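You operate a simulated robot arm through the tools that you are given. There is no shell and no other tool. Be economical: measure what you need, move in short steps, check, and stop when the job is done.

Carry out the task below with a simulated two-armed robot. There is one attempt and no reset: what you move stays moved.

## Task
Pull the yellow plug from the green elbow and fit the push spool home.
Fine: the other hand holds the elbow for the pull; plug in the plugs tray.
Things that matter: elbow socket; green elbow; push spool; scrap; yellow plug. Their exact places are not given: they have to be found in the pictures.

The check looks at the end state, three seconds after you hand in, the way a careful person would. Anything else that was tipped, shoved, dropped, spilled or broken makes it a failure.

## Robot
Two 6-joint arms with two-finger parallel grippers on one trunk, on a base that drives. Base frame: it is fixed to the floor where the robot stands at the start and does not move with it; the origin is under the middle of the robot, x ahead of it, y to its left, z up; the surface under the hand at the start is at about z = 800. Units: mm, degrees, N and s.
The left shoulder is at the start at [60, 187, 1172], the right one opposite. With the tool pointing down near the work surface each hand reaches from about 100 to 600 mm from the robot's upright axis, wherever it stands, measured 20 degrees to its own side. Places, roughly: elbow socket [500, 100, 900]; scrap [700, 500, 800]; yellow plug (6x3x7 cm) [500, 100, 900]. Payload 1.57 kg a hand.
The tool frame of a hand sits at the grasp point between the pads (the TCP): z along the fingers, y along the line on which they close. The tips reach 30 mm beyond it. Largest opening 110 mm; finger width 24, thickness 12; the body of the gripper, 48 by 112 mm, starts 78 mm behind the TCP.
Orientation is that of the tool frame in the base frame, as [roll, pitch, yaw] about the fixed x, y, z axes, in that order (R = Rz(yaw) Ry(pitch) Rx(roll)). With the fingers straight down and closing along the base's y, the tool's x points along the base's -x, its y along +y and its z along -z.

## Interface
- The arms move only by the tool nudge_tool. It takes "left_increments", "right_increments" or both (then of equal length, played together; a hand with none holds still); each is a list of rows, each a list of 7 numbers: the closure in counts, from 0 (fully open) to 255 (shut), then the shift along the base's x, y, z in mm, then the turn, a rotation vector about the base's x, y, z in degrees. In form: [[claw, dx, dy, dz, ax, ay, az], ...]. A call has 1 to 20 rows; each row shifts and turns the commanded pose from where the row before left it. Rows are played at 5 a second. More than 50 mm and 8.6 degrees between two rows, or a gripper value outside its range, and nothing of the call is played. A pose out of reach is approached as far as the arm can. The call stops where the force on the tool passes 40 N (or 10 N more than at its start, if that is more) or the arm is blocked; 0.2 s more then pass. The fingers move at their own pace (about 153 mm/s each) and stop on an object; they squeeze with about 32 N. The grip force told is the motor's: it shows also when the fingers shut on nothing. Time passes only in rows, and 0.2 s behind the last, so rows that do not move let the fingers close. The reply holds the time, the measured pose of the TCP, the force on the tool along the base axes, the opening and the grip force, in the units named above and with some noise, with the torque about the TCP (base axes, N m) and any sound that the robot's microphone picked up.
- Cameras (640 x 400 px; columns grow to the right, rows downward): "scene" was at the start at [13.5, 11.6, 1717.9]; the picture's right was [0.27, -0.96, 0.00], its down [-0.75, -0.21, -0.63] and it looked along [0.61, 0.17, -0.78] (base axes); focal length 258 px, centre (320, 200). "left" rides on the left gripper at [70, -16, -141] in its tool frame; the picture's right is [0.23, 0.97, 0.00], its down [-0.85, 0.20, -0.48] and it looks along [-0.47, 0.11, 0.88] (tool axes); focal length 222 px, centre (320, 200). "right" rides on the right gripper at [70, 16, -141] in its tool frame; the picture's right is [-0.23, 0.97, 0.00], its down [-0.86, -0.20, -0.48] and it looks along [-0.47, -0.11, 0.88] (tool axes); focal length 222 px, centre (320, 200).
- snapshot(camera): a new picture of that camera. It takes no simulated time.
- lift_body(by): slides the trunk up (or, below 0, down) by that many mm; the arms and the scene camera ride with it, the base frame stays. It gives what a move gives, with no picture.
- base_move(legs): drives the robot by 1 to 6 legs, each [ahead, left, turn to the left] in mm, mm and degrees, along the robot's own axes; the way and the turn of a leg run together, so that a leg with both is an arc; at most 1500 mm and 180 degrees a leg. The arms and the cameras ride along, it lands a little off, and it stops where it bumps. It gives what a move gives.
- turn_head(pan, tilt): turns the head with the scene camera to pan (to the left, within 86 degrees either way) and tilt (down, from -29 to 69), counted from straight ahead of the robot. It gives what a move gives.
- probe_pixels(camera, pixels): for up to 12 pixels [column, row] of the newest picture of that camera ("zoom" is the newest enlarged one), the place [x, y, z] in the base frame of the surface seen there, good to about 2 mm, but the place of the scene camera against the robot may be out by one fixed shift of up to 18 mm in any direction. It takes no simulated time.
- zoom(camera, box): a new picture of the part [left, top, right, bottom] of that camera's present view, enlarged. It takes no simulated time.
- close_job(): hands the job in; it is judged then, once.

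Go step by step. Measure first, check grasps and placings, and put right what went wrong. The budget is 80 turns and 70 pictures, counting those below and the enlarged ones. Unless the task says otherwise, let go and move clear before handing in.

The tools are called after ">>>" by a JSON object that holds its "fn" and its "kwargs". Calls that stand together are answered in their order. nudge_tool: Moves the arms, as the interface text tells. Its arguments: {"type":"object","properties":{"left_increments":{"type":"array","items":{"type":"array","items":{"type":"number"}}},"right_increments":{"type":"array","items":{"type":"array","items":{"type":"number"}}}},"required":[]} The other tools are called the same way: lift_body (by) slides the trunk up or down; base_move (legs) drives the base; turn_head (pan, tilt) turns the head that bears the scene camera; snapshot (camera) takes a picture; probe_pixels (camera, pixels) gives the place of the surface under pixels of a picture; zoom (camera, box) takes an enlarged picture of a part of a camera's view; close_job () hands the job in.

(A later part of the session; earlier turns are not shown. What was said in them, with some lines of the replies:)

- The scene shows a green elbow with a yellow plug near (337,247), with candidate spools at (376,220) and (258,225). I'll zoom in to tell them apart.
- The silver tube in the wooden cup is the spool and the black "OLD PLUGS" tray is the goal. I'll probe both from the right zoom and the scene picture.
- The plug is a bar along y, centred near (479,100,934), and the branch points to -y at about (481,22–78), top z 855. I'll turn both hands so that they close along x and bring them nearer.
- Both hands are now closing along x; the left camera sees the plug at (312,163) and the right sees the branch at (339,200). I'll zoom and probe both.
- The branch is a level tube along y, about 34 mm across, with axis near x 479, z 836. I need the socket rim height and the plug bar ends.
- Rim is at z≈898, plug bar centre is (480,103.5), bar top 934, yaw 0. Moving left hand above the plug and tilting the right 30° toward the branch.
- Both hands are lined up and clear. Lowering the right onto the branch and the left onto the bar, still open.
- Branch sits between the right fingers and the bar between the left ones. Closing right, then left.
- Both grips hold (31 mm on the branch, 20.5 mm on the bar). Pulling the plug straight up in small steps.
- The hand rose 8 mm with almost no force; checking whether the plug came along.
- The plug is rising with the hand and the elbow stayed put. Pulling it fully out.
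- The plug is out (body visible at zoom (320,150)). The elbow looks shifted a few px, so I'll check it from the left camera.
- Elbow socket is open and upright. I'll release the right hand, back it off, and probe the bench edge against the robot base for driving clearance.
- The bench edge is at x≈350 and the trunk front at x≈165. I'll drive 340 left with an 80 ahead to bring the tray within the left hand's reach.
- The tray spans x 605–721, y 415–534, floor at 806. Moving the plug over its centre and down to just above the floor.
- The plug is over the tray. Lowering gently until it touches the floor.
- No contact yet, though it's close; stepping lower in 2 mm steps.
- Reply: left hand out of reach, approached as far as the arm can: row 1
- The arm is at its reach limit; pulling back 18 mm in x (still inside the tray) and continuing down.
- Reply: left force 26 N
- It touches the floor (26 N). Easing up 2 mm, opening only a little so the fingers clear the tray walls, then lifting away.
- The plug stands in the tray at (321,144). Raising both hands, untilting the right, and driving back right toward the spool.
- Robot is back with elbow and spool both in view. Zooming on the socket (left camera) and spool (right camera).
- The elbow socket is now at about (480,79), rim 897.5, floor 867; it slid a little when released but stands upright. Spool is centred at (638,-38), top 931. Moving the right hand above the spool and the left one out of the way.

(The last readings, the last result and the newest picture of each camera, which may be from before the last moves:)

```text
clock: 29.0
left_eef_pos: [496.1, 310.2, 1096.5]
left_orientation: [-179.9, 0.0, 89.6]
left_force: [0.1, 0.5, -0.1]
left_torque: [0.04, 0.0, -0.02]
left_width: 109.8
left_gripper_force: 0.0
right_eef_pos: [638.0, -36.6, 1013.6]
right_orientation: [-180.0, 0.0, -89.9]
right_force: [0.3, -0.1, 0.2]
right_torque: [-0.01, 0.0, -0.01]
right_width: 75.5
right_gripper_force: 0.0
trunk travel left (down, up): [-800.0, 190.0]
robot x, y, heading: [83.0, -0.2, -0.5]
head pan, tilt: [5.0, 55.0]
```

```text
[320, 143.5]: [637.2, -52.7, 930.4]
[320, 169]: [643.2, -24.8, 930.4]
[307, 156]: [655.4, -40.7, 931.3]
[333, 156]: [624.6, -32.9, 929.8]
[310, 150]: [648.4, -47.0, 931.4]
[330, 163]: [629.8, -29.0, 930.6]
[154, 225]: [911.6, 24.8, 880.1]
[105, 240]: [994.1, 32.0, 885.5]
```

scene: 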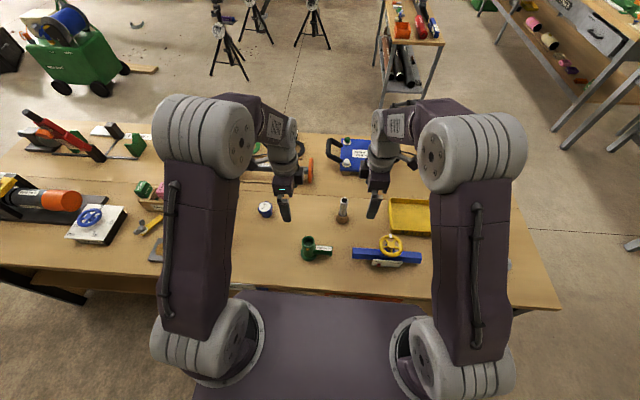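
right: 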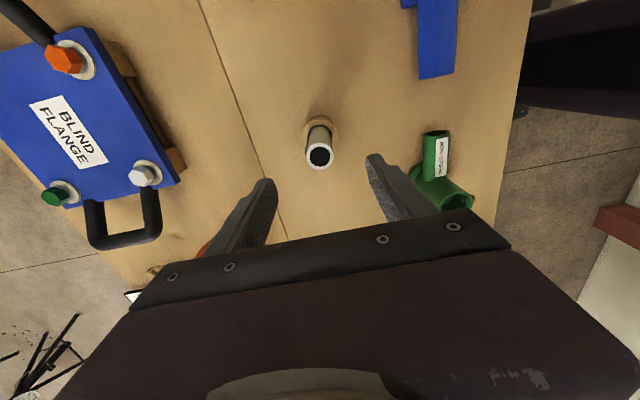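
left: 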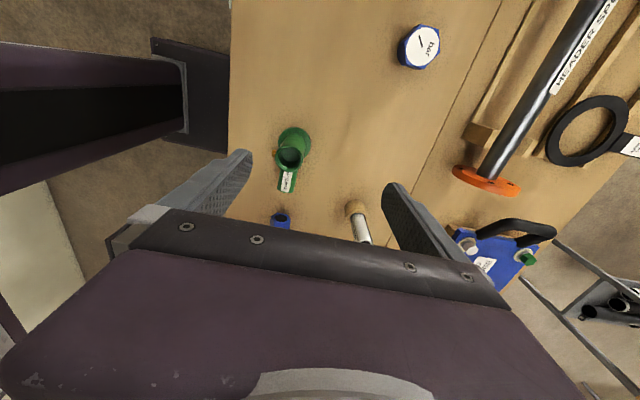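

Refined spool centre: (640,-38), about 30 mm across. Descending around it to z 905 and closing.

>>> {"fn": "nudge_tool", "kwargs": {"right_increments": [[80, 2, -1.5, -27, 0, 0, 0], [80, 0, 0, -27, 0, 0, 0], [80, 0, 0, -27, 0, 0, 0], [80, 0, 0, -27, 0, 0, 0], [80, 0, 0, 0, 0, 0, 0], [255, 0, 0, 0, 0, 0, 0], [255, 0, 0, 0, 0, 0, 0], [255, 0, 0, 0, 0, 0, 0]]}}

>>> {"fn": "snapshot", "kwargs": {"camera": "right"}}

```text
clock: 30.8
left_eef_pos: [497.7, 310.3, 1094.8]
left_orientation: [-180.0, 0.0, 89.5]
left_force: [-0.2, 0.5, -1.7]
left_torque: [0.01, 0.03, -0.02]
left_width: 110.0
left_gripper_force: 0.0
right_eef_pos: [639.5, -40.0, 904.6]
right_orientation: [-179.9, 0.0, -89.9]
right_force: [0.0, 0.2, 0.1]
right_torque: [0.0, 0.0, -0.03]
right_width: 27.1
right_gripper_force: 31.8
trunk travel left (down, up): [-800.0, 190.0]
robot x, y, heading: [85.1, -0.1, -0.3]
head pan, tilt: [5.0, 55.0]
```

```text
34 pictures are left
```

right: 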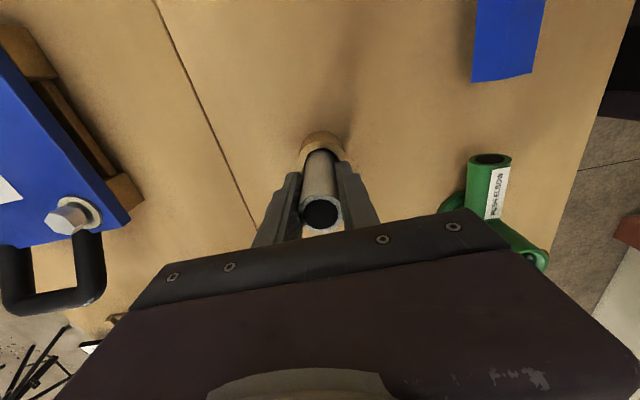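

Gripped at 27 mm. Lifting straight up.

>>> {"fn": "nudge_tool", "kwargs": {"right_increments": [[255, 0, 0, 15, 0, 0, 0], [255, 0, 0, 30, 0, 0, 0], [255, 0, 0, 40, 0, 0, 0], [255, 0, 0, 45, 0, 0, 0], [255, 0, 0, 30, 0, 0, 0], [255, 0, 0, 0, 0, 0, 0]]}}

>>> {"fn": "zoom", "kwargs": {"camera": "scene", "box": [290, 150, 410, 260]}}

```text
clock: 32.2
left_eef_pos: [498.5, 311.3, 1095.2]
left_orientation: [180.0, 0.0, 89.6]
left_force: [0.2, 0.7, -0.2]
left_torque: [0.0, 0.01, -0.02]
left_width: 110.0
left_gripper_force: 0.1
right_eef_pos: [641.1, -39.5, 1065.8]
right_orientation: [179.9, 0.0, -89.8]
right_force: [-0.3, -0.7, -0.5]
right_torque: [0.01, 0.0, 0.02]
right_width: 27.1
right_gripper_force: 31.7
trunk travel left (down, up): [-800.0, 190.0]
robot x, y, heading: [82.1, 1.2, -0.2]
head pan, tilt: [5.0, 55.0]
```

```text
3.64 times, centred on (350, 205) of scene
```

zoom: 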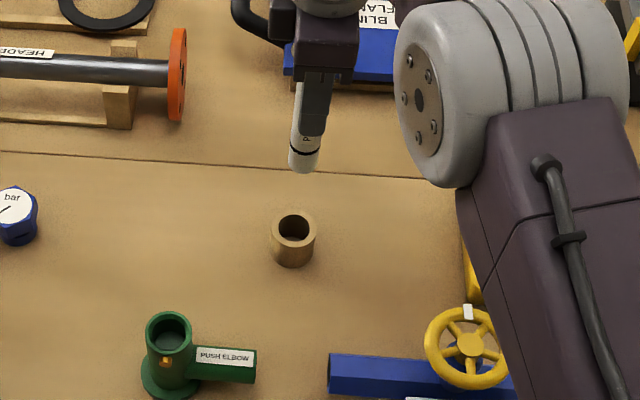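

The spool is clear, with a black ring near its lower tip. Moving it over the socket at (480,79).

>>> {"fn": "nudge_tool", "kwargs": {"right_increments": [[255, -32.2, 23.4, 0, 0, 0, 0], [255, -32.2, 23.4, 0, 0, 0, 0], [255, -32.2, 23.4, 0, 0, 0, 0], [255, -32.2, 23.4, 0, 0, 0, 0], [255, -32.2, 23.4, 0, 0, 0, 0], [255, 0, 0, -20, 0, 0, 0], [255, 0, 0, -15, 0, 0, 0], [255, 0, 0, 0, 0, 0, 0]]}}

>>> {"fn": "zoom", "kwargs": {"camera": "scene", "box": [270, 190, 350, 265]}}

>>> {"fn": "snapshot", "kwargs": {"camera": "left"}}

```text
clock: 34.0
left_eef_pos: [496.0, 310.2, 1096.8]
left_orientation: [180.0, 0.0, 89.6]
left_force: [-0.5, -0.7, -0.5]
left_torque: [0.04, 0.0, -0.01]
left_width: 109.9
left_gripper_force: 0.1
right_eef_pos: [478.6, 78.9, 1030.2]
right_orientation: [-180.0, -0.1, -90.0]
right_force: [-0.4, -0.5, -0.3]
right_torque: [0.01, -0.01, -0.02]
right_width: 27.0
right_gripper_force: 32.2
trunk travel left (down, up): [-800.0, 190.0]
robot x, y, heading: [82.8, 2.1, -0.3]
head pan, tilt: [5.0, 55.0]
```

```text
5.33 times, centred on (310, 228) of scene
```

zoom: 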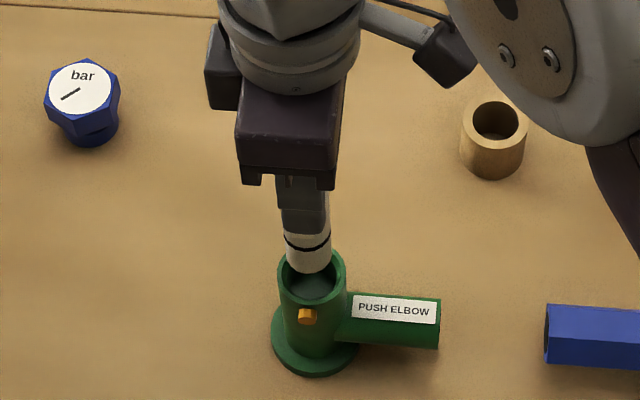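

```text
31 pictures are left
```

left: 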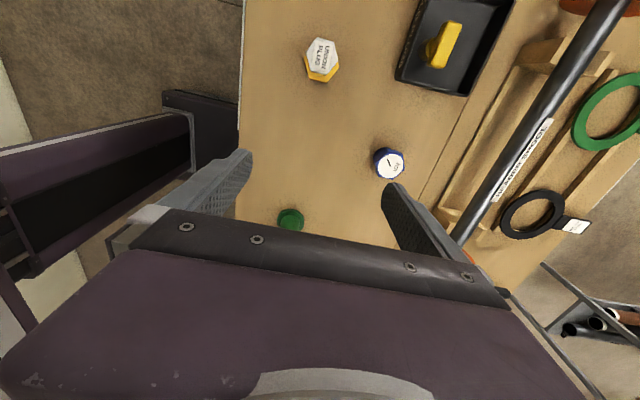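

The spool hangs over the socket; I need a side view from the left. Tilting the left hand 40° so its camera looks along -y.

>>> {"fn": "nudge_tool", "kwargs": {"left_increments": [[0, -3.2, -10, -18, -8, 0, 0], [0, -3.2, -10, -18, -8, 0, 0], [0, -3.2, -10, -18, -8, 0, 0], [0, -3.2, -10, -18, -8, 0, 0], [0, -3.2, -10, -18, -8, 0, 0], [0, 0, 0, 0, 0, 0, 0]]}}

>>> {"fn": "zoom", "kwargs": {"camera": "left", "box": [250, 120, 390, 280]}}

```text
clock: 35.4
left_eef_pos: [483.3, 260.6, 1006.7]
left_orientation: [179.5, 40.1, 89.5]
left_force: [0.2, -0.4, -0.4]
left_torque: [0.01, -0.05, 0.01]
left_width: 109.7
left_gripper_force: 0.0
right_eef_pos: [478.1, 76.6, 1029.9]
right_orientation: [-179.9, 0.0, -89.9]
right_force: [-1.0, -0.6, -0.5]
right_torque: [0.0, -0.02, 0.0]
right_width: 26.9
right_gripper_force: 31.8
trunk travel left (down, up): [-800.0, 190.0]
robot x, y, heading: [79.1, 3.6, -0.6]
head pan, tilt: [5.0, 55.0]
```

```text
2.50 times, centred on (320, 200) of left
```

zoom: 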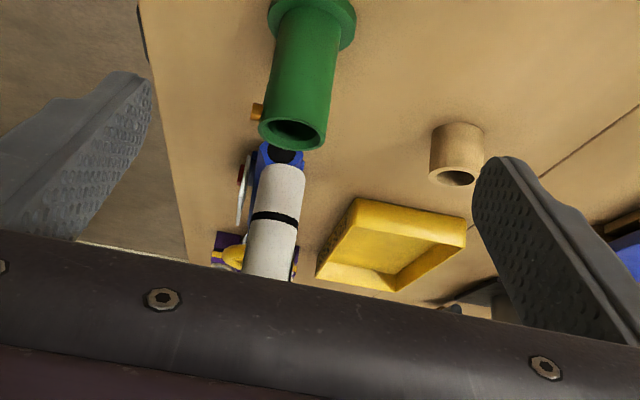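

A good (upside-down) view: spool tip near (285,165), socket rim near (293,130). Probing both in the same picture.

>>> {"fn": "probe_pixels", "kwargs": {"camera": "zoom", "pixels": [[260, 127], [325, 132], [292, 148], [294, 119], [263, 180], [303, 184], [283, 175], [260, 205], [300, 208], [280, 200], [250, 255], [292, 260]]}}

>>> {"fn": "zoom", "kwargs": {"camera": "left", "box": [280, 150, 350, 200]}}

```text
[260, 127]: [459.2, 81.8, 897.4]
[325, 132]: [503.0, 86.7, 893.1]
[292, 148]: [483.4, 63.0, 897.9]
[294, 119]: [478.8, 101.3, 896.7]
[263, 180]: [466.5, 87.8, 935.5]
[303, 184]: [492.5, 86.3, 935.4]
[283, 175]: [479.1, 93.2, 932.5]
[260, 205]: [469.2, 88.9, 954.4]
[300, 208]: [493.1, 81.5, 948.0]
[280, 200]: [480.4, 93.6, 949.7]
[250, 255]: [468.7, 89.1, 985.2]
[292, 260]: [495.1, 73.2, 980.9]
```

```text
8.00 times, centred on (315, 175) of left
```

zoom: 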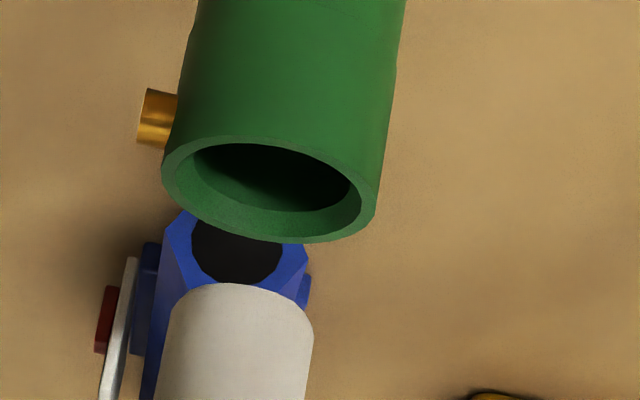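

>>> {"fn": "probe_pixels", "kwargs": {"camera": "zoom", "pixels": [[168, 175], [180, 200], [215, 225], [270, 238], [340, 228], [368, 200], [255, 139], [200, 143], [320, 158], [176, 330], [240, 300], [304, 340]]}}

```text
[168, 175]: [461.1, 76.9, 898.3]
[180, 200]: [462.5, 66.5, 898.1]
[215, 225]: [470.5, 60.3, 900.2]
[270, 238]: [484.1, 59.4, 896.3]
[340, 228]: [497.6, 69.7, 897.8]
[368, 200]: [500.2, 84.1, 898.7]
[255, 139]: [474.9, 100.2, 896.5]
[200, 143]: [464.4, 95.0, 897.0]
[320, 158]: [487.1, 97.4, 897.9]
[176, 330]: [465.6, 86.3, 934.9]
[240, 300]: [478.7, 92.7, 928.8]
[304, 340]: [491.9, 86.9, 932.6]
```

Socket centre ≈ (480.4,80.3); spool tip centre ≈ (479.3,79), bottom at about 929. Shifting +1,+1 and lowering to the rim.

>>> {"fn": "nudge_tool", "kwargs": {"right_increments": [[255, 1, 1, -8, 0, 0, 0], [255, 0, 0, -8, 0, 0, 0], [255, 0, 0, -8, 0, 0, 0], [255, 0, 0, -2, 0, 0, 0], [255, 0, 0, 0, 0, 0, 0]]}}

>>> {"fn": "zoom", "kwargs": {"camera": "left", "box": [280, 150, 350, 200]}}

>>> {"fn": "zoom", "kwargs": {"camera": "scene", "box": [280, 210, 340, 265]}}

```text
clock: 36.6
left_eef_pos: [483.0, 261.7, 1006.3]
left_orientation: [179.7, 40.0, 89.6]
left_force: [0.2, 0.8, 0.5]
left_torque: [-0.04, -0.02, -0.03]
left_width: 110.1
left_gripper_force: 0.1
right_eef_pos: [479.4, 79.2, 1005.2]
right_orientation: [-179.9, 0.0, -89.8]
right_force: [0.2, -0.1, -1.2]
right_torque: [-0.03, 0.0, 0.0]
right_width: 26.8
right_gripper_force: 31.9
trunk travel left (down, up): [-800.0, 190.0]
robot x, y, heading: [82.9, 1.4, -0.4]
head pan, tilt: [5.0, 55.0]
```

```text
8.00 times, centred on (315, 175) of left
```

zoom: 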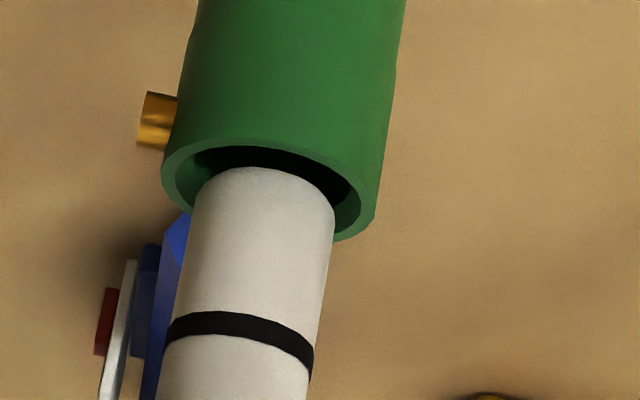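

```text
7.27 times, centred on (310, 238) of scene
```

zoom: 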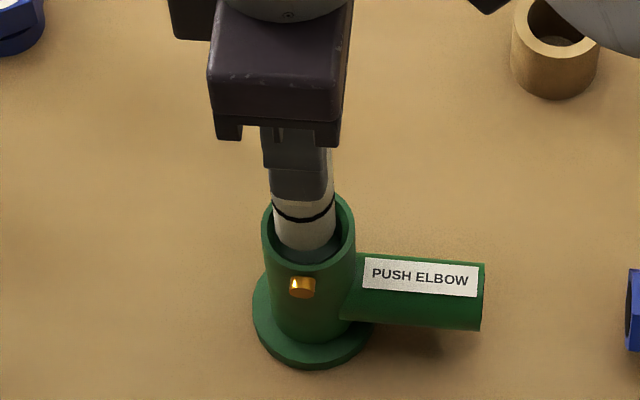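

Alignment looks good; lowering in 2 mm steps into the mouth.

>>> {"fn": "nudge_tool", "kwargs": {"right_increments": [[255, 0, 0, -2, 0, 0, 0], [255, 0, 0, -2, 0, 0, 0], [255, 0, 0, -2, 0, 0, 0], [255, 0, 0, -2, 0, 0, 0], [255, 0, 0, -2, 0, 0, 0], [255, 0, 0, 0, 0, 0, 0]]}}

>>> {"fn": "zoom", "kwargs": {"camera": "left", "box": [280, 150, 350, 200]}}

```text
clock: 38.0
left_eef_pos: [483.8, 261.9, 1006.7]
left_orientation: [179.7, 40.0, 89.5]
left_force: [0.5, 0.2, -0.1]
left_torque: [0.0, -0.01, 0.04]
left_width: 109.7
left_gripper_force: 0.1
right_eef_pos: [480.9, 79.6, 993.6]
right_orientation: [180.0, 0.0, -89.9]
right_force: [0.0, 0.9, 0.3]
right_torque: [0.02, 0.0, 0.02]
right_width: 27.0
right_gripper_force: 32.0
trunk travel left (down, up): [-800.0, 190.0]
robot x, y, heading: [78.7, 0.9, 0.0]
head pan, tilt: [5.0, 55.0]
```

```text
8.00 times, centred on (315, 175) of left
```

zoom: 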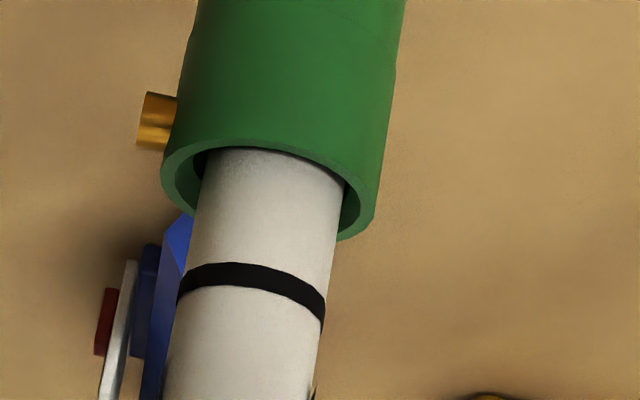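

The tip has entered the mouth; the gap is a bit bigger on the left (lower x), so shift -1 in x and continue.

>>> {"fn": "nudge_tool", "kwargs": {"right_increments": [[255, -1, 0, -2, 0, 0, 0], [255, 0, 0, -2, 0, 0, 0], [255, 0, 0, -2, 0, 0, 0], [255, 0, 0, -2, 0, 0, 0], [255, 0, 0, -2, 0, 0, 0], [255, 0, 0, -2, 0, 0, 0], [255, 0, 0, -2, 0, 0, 0], [255, 0, 0, 0, 0, 0, 0]]}}

>>> {"fn": "zoom", "kwargs": {"camera": "left", "box": [280, 150, 350, 200]}}

```text
clock: 39.8
left_eef_pos: [482.1, 261.4, 1006.4]
left_orientation: [179.6, 40.0, 89.5]
left_force: [0.4, 0.2, 0.2]
left_torque: [0.0, -0.02, 0.0]
left_width: 110.0
left_gripper_force: 0.1
right_eef_pos: [477.5, 79.8, 978.6]
right_orientation: [-179.9, 0.0, -89.9]
right_force: [0.8, -1.4, -0.6]
right_torque: [-0.09, 0.04, -0.02]
right_width: 26.8
right_gripper_force: 32.1
trunk travel left (down, up): [-800.0, 190.0]
robot x, y, heading: [79.4, 5.8, -0.4]
head pan, tilt: [5.0, 55.0]
```

```text
8.00 times, centred on (315, 175) of left
```

zoom: 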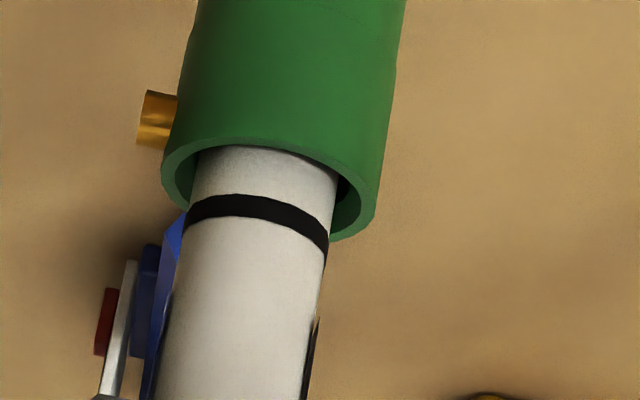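

Going in freely; the black ring is about 12 mm above the rim. Continuing.

>>> {"fn": "nudge_tool", "kwargs": {"right_increments": [[255, 0, 0, -2, 0, 0, 0], [255, 0, 0, -2, 0, 0, 0], [255, 0, 0, -2, 0, 0, 0], [255, 0, 0, -2, 0, 0, 0], [255, 0, 0, -1, 0, 0, 0], [255, 0, 0, -1, 0, 0, 0], [255, 0, 0, -1, 0, 0, 0], [255, 0, 0, 0, 0, 0, 0]]}}

>>> {"fn": "zoom", "kwargs": {"camera": "left", "box": [280, 150, 350, 200]}}

```text
clock: 41.6
left_eef_pos: [483.3, 261.7, 1008.3]
left_orientation: [179.5, 40.0, 89.4]
left_force: [-0.1, 0.2, 0.0]
left_torque: [0.01, -0.01, -0.01]
left_width: 109.9
left_gripper_force: 0.0
right_eef_pos: [479.5, 79.1, 970.9]
right_orientation: [-179.7, 0.2, -89.9]
right_force: [4.2, -0.6, 24.0]
right_torque: [-0.02, -0.32, 0.02]
right_width: 26.9
right_gripper_force: 32.1
trunk travel left (down, up): [-800.0, 190.0]
robot x, y, heading: [80.7, 3.9, -0.7]
head pan, tilt: [5.0, 55.0]
```

```text
8.00 times, centred on (315, 175) of left
```

zoom: 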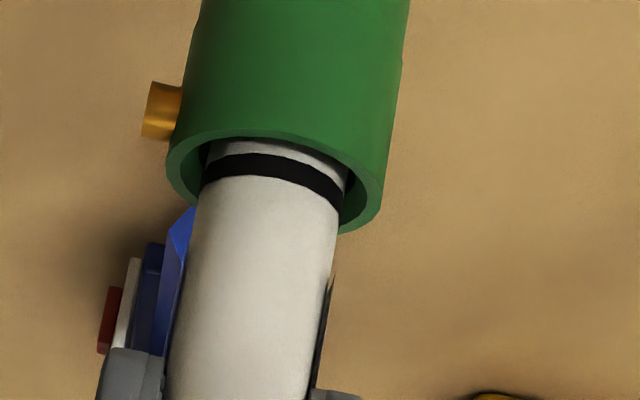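

Resistance begins (24 N) with the ring about 4 mm from the rim. Pushing on in 1 mm steps.

>>> {"fn": "nudge_tool", "kwargs": {"right_increments": [[255, 0, 0, -1, 0, 0, 0], [255, 0, 0, -1, 0, 0, 0], [255, 0, 0, -1, 0, 0, 0], [255, 0, 0, -1, 0, 0, 0], [255, 0, 0, -1, 0, 0, 0], [255, 0, 0, 0, 0, 0, 0]]}}

>>> {"fn": "zoom", "kwargs": {"camera": "left", "box": [280, 150, 350, 200]}}

>>> {"fn": "zoom", "kwargs": {"camera": "scene", "box": [280, 210, 340, 265]}}

```text
clock: 43.0
left_eef_pos: [483.0, 260.0, 1007.1]
left_orientation: [179.5, 39.9, 89.6]
left_force: [0.7, -0.2, -0.6]
left_torque: [0.01, -0.01, -0.01]
left_width: 110.1
left_gripper_force: 0.0
right_eef_pos: [478.3, 78.3, 964.8]
right_orientation: [-179.8, 0.0, -89.8]
right_force: [7.3, 0.7, 24.1]
right_torque: [0.12, -0.53, -0.05]
right_width: 27.1
right_gripper_force: 31.9
trunk travel left (down, up): [-800.0, 190.0]
robot x, y, heading: [81.9, 2.5, -0.2]
head pan, tilt: [5.0, 55.0]
```

```text
8.00 times, centred on (315, 175) of left
```

zoom: 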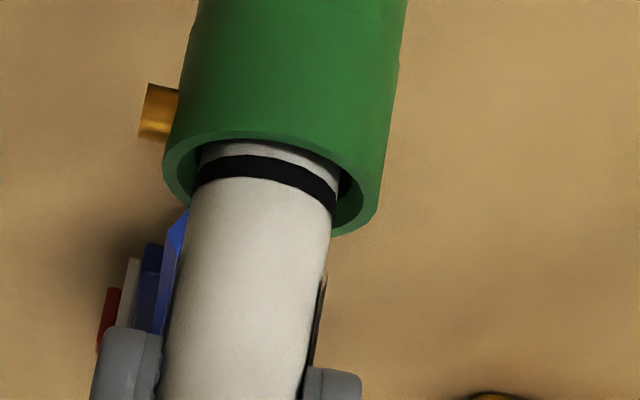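

```text
7.27 times, centred on (310, 238) of scene
```

zoom: 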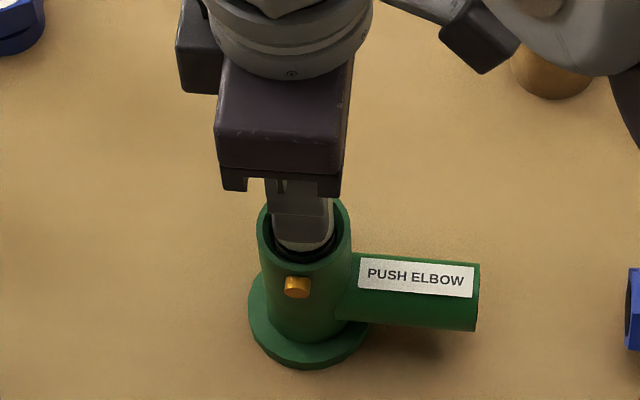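

The fingers slid down the spool rather than driving it. Measuring how far the ring is from the rim.

>>> {"fn": "zoom", "kwargs": {"camera": "left", "box": [290, 160, 330, 185]}}

>>> {"fn": "probe_pixels", "kwargs": {"camera": "zoom", "pixels": [[300, 150], [300, 190], [300, 215], [300, 120], [200, 180], [200, 230], [400, 230], [300, 260], [120, 150]]}}

```text
16.00 times, centred on (310, 172) of left
```

zoom: 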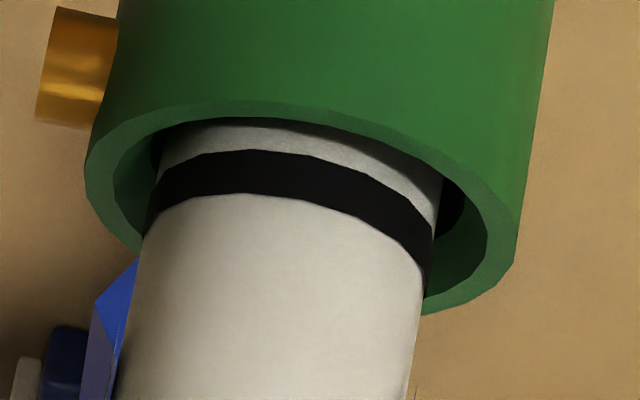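

```text
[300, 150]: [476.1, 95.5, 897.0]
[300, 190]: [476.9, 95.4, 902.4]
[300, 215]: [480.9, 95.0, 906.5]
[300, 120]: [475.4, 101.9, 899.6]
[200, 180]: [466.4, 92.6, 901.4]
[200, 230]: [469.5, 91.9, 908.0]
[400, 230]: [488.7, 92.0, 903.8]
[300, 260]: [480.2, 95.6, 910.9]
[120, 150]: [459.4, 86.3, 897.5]
```

The ring's lower edge is 1–2 mm above the rim, and the floor is about 3 mm deeper, so the spool isn't fully home. I'll release it, rise above its top, and push down with closed fingertips.

>>> {"fn": "nudge_tool", "kwargs": {"right_increments": [[255, 0, 0, 2, 0, 0, 0], [255, 0, 0, 0, 0, 0, 0], [150, 0, 0, 0, 0, 0, 0], [80, 0, 0, 0, 0, 0, 0], [80, 0, 0, 0, 0, 0, 0], [80, 0, 0, 40, 0, 0, 0], [80, 0, 0, 45, 0, 0, 0], [80, 0, 0, 15, 0, 0, 0], [80, 0, 0, 0, 0, 0, 0]]}}

>>> {"fn": "snapshot", "kwargs": {"camera": "right"}}

>>> {"fn": "zoom", "kwargs": {"camera": "left", "box": [260, 140, 370, 220]}}

```text
clock: 45.0
left_eef_pos: [483.6, 261.0, 1006.9]
left_orientation: [179.7, 40.0, 89.5]
left_force: [0.2, -0.1, 0.6]
left_torque: [-0.01, -0.03, 0.01]
left_width: 110.1
left_gripper_force: 0.1
right_eef_pos: [478.1, 79.4, 1067.3]
right_orientation: [-179.9, -0.1, -90.0]
right_force: [-0.1, 0.4, -1.4]
right_torque: [0.02, 0.04, -0.01]
right_width: 75.4
right_gripper_force: 0.2
trunk travel left (down, up): [-800.0, 190.0]
robot x, y, heading: [85.2, 0.9, -0.3]
head pan, tilt: [5.0, 55.0]
```

```text
20 pictures are left
```

right: 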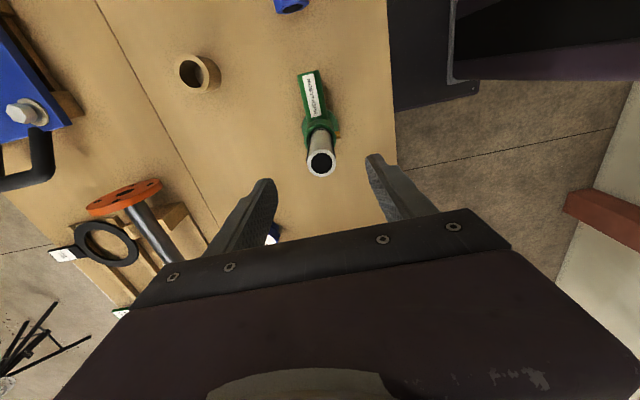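

```text
5.00 times, centred on (315, 180) of left
```

zoom: 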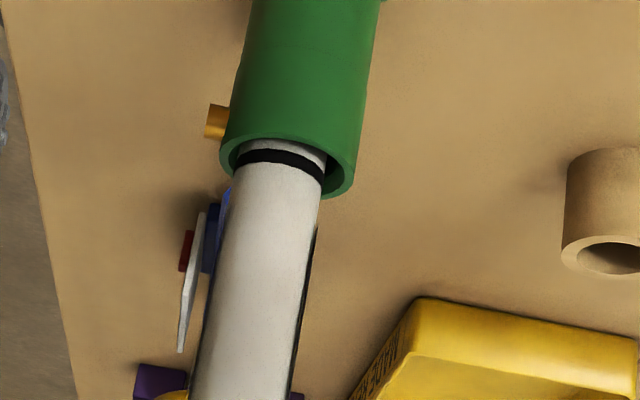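

>>> {"fn": "probe_pixels", "kwargs": {"camera": "right", "pixels": [[321, 149.5], [321, 175.5], [308, 163], [334, 162], [312, 153], [331, 171]]}}

```text
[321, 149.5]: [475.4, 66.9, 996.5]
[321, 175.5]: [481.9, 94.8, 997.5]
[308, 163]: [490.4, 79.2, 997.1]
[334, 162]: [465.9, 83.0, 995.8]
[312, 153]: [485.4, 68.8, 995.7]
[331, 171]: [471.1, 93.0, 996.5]
```

The spool top is at z 996.5, centred at (478.4,81). Closing fingers and coming down on it.

>>> {"fn": "nudge_tool", "kwargs": {"right_increments": [[255, 0, 1.5, 0, 0, 0, 0], [255, 0, 0, 0, 0, 0, 0], [255, 0, 0, 0, 0, 0, 0], [255, 0, 0, -18, 0, 0, 0], [255, 0, 0, -16, 0, 0, 0], [255, 0, 0, -2, 0, 0, 0], [255, 0, 0, -2, 0, 0, 0], [255, 0, 0, -2, 0, 0, 0], [255, 0, 0, -1, 0, 0, 0], [255, 0, 0, -1, 0, 0, 0], [255, 0, 0, -1, 0, 0, 0], [255, 0, 0, -1, 0, 0, 0], [255, 0, 0, -1, 0, 0, 0]]}}

>>> {"fn": "zoom", "kwargs": {"camera": "left", "box": [260, 140, 370, 220]}}

```text
clock: 47.7
left_eef_pos: [482.2, 261.1, 1007.1]
left_orientation: [179.6, 40.1, 89.5]
left_force: [0.0, -0.1, -0.4]
left_torque: [-0.05, 0.01, -0.01]
left_width: 110.0
left_gripper_force: 0.0
right_eef_pos: [480.7, 82.1, 1025.6]
right_orientation: [-179.4, 0.3, -89.9]
right_force: [-1.0, -2.4, 24.1]
right_torque: [-0.31, 0.07, 0.01]
right_width: 0.2
right_gripper_force: 20.9
trunk travel left (down, up): [-800.0, 190.0]
robot x, y, heading: [78.1, 4.0, -0.5]
head pan, tilt: [5.0, 55.0]
stopped in row 13 (right hand): the force on the tool passed its limit at 42 N (the readings are from after the stop); the commanded pose is now the measured one
```

```text
5.00 times, centred on (315, 180) of left
```

zoom: 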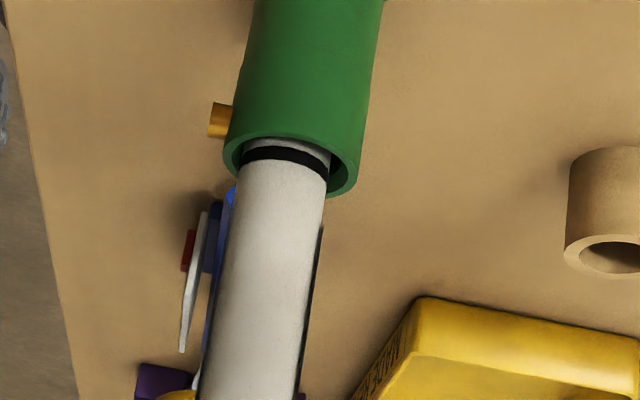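

It stopped at 42 N with little visible movement. Pushing again, in finer steps, to see whether it moves or is bottomed.

>>> {"fn": "nudge_tool", "kwargs": {"right_increments": [[255, 0, 0, -0.5, 0, 0, 0], [255, 0, 0, -0.5, 0, 0, 0], [255, 0, 0, -0.4, 0, 0, 0], [255, 0, 0, -0.3, 0, 0, 0]]}}

>>> {"fn": "nudge_tool", "kwargs": {"right_increments": [[255, 0, 0, -0.5, 0, 0, 0], [255, 0, 0, -0.5, 0, 0, 0], [255, 0, 0, -0.5, 0, 0, 0], [255, 0, 0, -0.5, 0, 0, 0]]}}

>>> {"fn": "zoom", "kwargs": {"camera": "left", "box": [290, 160, 330, 185]}}

>>> {"fn": "probe_pixels", "kwargs": {"camera": "zoom", "pixels": [[300, 145], [300, 160], [300, 175], [300, 190], [300, 205], [300, 220], [220, 160], [220, 190], [300, 112], [130, 160], [500, 260]]}}

```text
clock: 48.4
left_eef_pos: [482.7, 261.1, 1007.7]
left_orientation: [179.7, 40.0, 89.4]
left_force: [-0.5, 0.0, 0.0]
left_torque: [-0.01, -0.02, -0.01]
left_width: 110.0
left_gripper_force: 0.0
right_eef_pos: [482.2, 82.4, 1026.8]
right_orientation: [-179.2, 0.5, -89.8]
right_force: [-2.0, -2.7, 25.3]
right_torque: [-0.33, 0.12, 0.03]
right_width: 0.0
right_gripper_force: 20.8
trunk travel left (down, up): [-800.0, 190.0]
robot x, y, heading: [81.0, 2.9, -0.5]
head pan, tilt: [5.0, 55.0]
stopped in row 3 (right hand): the force on the tool passed its limit at 42 N (the readings are from after the stop); the commanded pose is now the measured one
```

```text
clock: 49.2
left_eef_pos: [482.3, 260.7, 1007.1]
left_orientation: [179.6, 40.0, 89.4]
left_force: [0.4, -0.3, 0.2]
left_torque: [-0.01, 0.01, -0.01]
left_width: 110.2
left_gripper_force: 0.1
right_eef_pos: [483.6, 83.0, 1026.0]
right_orientation: [-179.0, 0.6, -89.7]
right_force: [-1.1, -2.9, 25.2]
right_torque: [-0.34, 0.11, -0.01]
right_width: 0.0
right_gripper_force: 21.0
trunk travel left (down, up): [-800.0, 190.0]
robot x, y, heading: [76.9, 2.0, -0.6]
head pan, tilt: [5.0, 55.0]
stopped in row 4 (right hand): the force on the tool passed its limit at 41 N (the readings are from after the stop); the commanded pose is now the measured one
```

```text
16.00 times, centred on (310, 172) of left
```

zoom: 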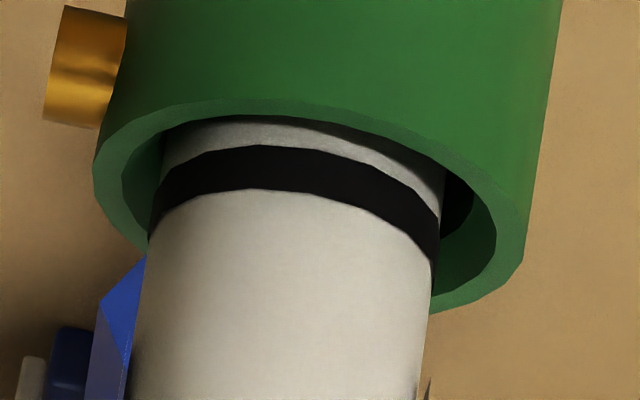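

```text
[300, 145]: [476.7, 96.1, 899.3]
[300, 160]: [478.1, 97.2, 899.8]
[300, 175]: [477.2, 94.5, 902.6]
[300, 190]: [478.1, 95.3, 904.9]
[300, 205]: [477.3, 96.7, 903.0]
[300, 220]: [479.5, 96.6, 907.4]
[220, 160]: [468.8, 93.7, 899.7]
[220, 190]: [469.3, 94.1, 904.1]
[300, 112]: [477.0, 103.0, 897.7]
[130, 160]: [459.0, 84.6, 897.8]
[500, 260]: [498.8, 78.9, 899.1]
```

Three pushes at 42 N give no movement: the ring's lower edge (≈899) sits at the rim (≈898), and the tip is about 32 mm below the ring, matching the floor at 867. The spool is bottomed, so I'll retreat both hands and inspect.

>>> {"fn": "nudge_tool", "kwargs": {"right_increments": [[255, 0, 0, 5, 0, 0, 0], [255, 0, 0, 30, 0, 0, 0], [255, 0, 0, 40, 0, 0, 0], [255, 0, -45, 10, 0, 0, 0], [255, 0, -45, 0, 0, 0, 0], [255, 0, -45, 0, 0, 0, 0]], "left_increments": [[0, 0, 0, 0, 0, 0, 0], [0, 0, 0, 0, 0, 0, 0], [0, 0, 0, 0, 0, 0, 0], [0, 0, 0, 0, 0, 0, 0], [0, 0, 0, 0, 0, 0, 0], [0, 0, 0, 0, 0, 0, 0]]}}

>>> {"fn": "zoom", "kwargs": {"camera": "left", "box": [220, 100, 420, 240]}}

>>> {"fn": "snapshot", "kwargs": {"camera": "right"}}

>>> {"fn": "zoom", "kwargs": {"camera": "scene", "box": [280, 190, 360, 265]}}

```text
clock: 50.6
left_eef_pos: [483.7, 260.3, 1007.0]
left_orientation: [179.7, 40.0, 89.5]
left_force: [-0.9, -0.5, -0.4]
left_torque: [0.02, 0.03, 0.01]
left_width: 110.0
left_gripper_force: 0.0
right_eef_pos: [482.8, -54.8, 1109.6]
right_orientation: [-179.3, 0.5, -89.8]
right_force: [-0.4, -1.2, -0.7]
right_torque: [0.0, -0.01, -0.01]
right_width: 0.1
right_gripper_force: 21.1
trunk travel left (down, up): [-800.0, 190.0]
robot x, y, heading: [80.0, 2.2, -0.5]
head pan, tilt: [5.0, 55.0]
```

```text
2.86 times, centred on (320, 170) of left
```

zoom: 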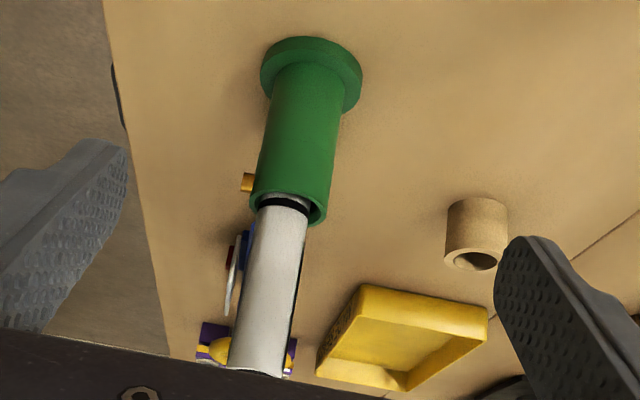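

```text
15 pictures are left
```

right: 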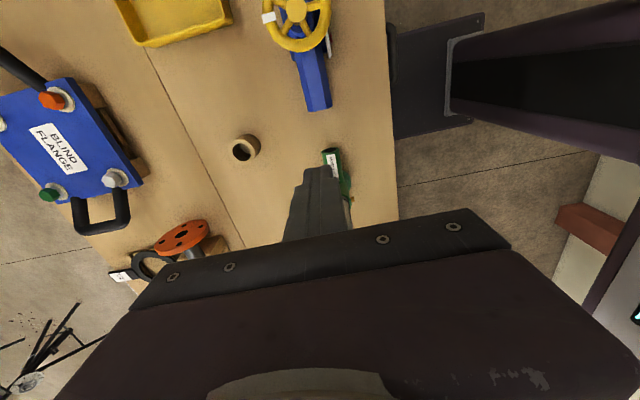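

```text
5.33 times, centred on (320, 228) of scene
```

zoom: 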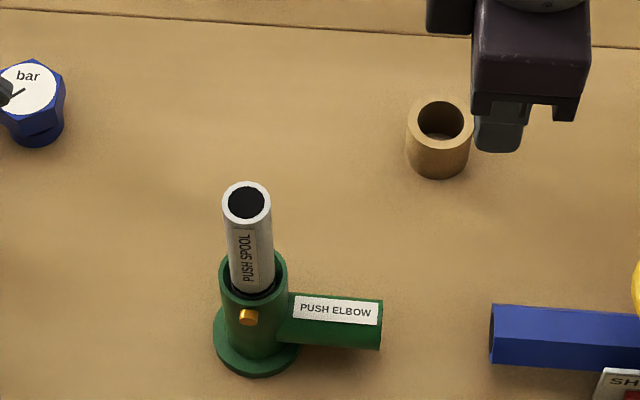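

The spool stands straight in the elbow. To confirm depth, I'll compare in one picture the spool top, elbow rim, cup floor and ring heights.

>>> {"fn": "probe_pixels", "kwargs": {"camera": "zoom", "pixels": [[246, 184], [226, 205], [268, 205], [247, 224], [226, 262], [282, 262], [253, 303], [440, 128], [432, 132], [440, 100], [440, 143], [470, 125]]}}

>>> {"fn": "probe_pixels", "kwargs": {"camera": "right", "pixels": [[241, 152], [244, 149], [239, 155], [243, 154], [255, 140]]}}

```text
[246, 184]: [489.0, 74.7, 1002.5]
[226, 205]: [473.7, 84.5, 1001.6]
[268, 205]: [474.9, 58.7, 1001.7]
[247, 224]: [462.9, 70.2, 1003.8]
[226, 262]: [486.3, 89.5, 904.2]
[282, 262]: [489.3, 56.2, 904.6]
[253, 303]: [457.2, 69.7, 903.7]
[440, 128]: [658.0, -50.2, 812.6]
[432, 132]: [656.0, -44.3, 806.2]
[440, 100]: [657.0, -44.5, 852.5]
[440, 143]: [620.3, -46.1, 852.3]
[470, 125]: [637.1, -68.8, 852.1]
```

```text
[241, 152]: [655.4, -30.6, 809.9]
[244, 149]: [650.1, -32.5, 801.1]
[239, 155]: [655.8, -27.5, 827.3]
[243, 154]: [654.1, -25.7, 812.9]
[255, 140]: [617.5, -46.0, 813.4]
```

Spool top is 98.2 above the rim with a length of about 130, so insertion is about 31–32 mm, equal to the socket depth of about 30–31: it is home. Lifting the left hand clear and doing a last overview.

>>> {"fn": "nudge_tool", "kwargs": {"left_increments": [[0, 0, 20, 30, 0, 0, 0], [0, 0, 20, 30, 0, 0, 0], [0, 0, 20, 30, 0, 0, 0]], "right_increments": [[100, 0, -20, 20, 0, 0, 0], [0, 0, -20, 20, 0, 0, 0], [0, 0, -20, 20, 0, 0, 0]]}}

>>> {"fn": "turn_head", "kwargs": {"pan": 15, "tilt": 50}}

>>> {"fn": "snapshot", "kwargs": {"camera": "scene"}}

>>> {"fn": "snapshot", "kwargs": {"camera": "left"}}

```text
clock: 51.4
left_eef_pos: [483.9, 321.3, 1095.7]
left_orientation: [179.7, 40.1, 89.5]
left_force: [0.4, -0.8, -0.3]
left_torque: [-0.03, 0.03, 0.01]
left_width: 110.0
left_gripper_force: 0.0
right_eef_pos: [482.1, -112.2, 1169.4]
right_orientation: [-179.2, 0.5, -89.8]
right_force: [0.8, 0.1, -0.6]
right_torque: [0.02, -0.01, 0.0]
right_width: 110.2
right_gripper_force: 0.1
trunk travel left (down, up): [-800.0, 190.0]
robot x, y, heading: [80.2, 1.2, -0.5]
head pan, tilt: [5.0, 55.0]
```

```text
clock: 52.1
left_eef_pos: [482.3, 321.4, 1096.0]
left_orientation: [179.7, 40.0, 89.5]
left_force: [-0.2, -0.4, 0.6]
left_torque: [-0.01, 0.02, 0.03]
left_width: 109.9
left_gripper_force: 0.1
right_eef_pos: [482.7, -113.4, 1168.7]
right_orientation: [-179.3, 0.3, -89.7]
right_force: [-0.1, 0.1, -0.2]
right_torque: [0.01, -0.01, 0.03]
right_width: 110.1
right_gripper_force: 0.1
trunk travel left (down, up): [-800.0, 190.0]
robot x, y, heading: [77.6, 5.3, -0.5]
head pan, tilt: [15.0, 50.0]
```

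```text
13 pictures are left
```

scene: 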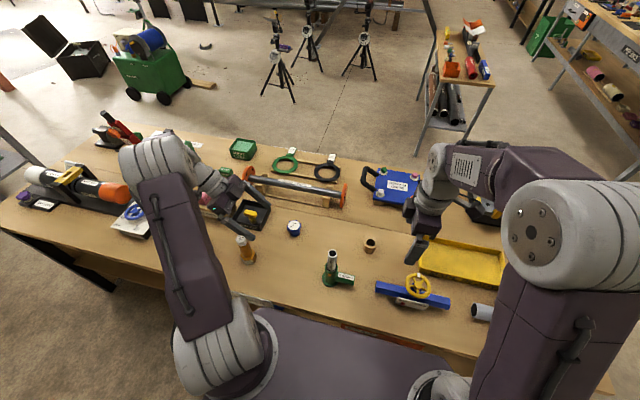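

```text
12 pictures are left
```

left: 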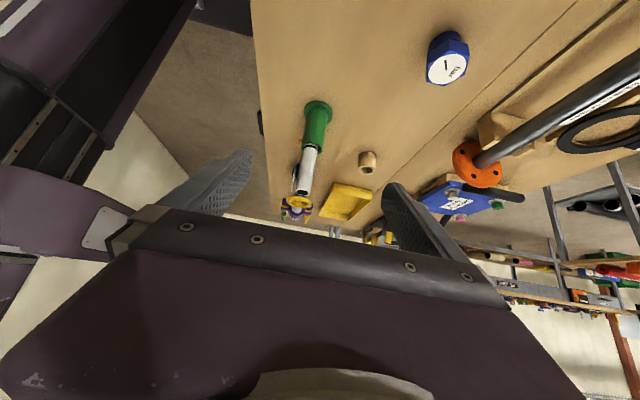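

The plug is in the tray (scene (248,215)), the spool stands home in the elbow (332,268), and everything else is undisturbed with both hands clear. Handing in.

>>> {"fn": "close_job", "kwargs": {}}

```text
The job is handed in.
```

I pulled the yellow plug while the right hand held the elbow, stood it in the OLD PLUGS tray, pushed the spool down to the socket floor and moved both hands clear.

- **Spool depth:** it would go no further at about 42 N, and by my measurements it sits about 31 mm deep, roughly the full socket depth. I heard no click, and the gap around it looked slightly loose.
- **Elbow position:** the elbow slid about 24 mm to the right (y 103 to 79) around the time the plug came out and I let go. It is still standing upright.
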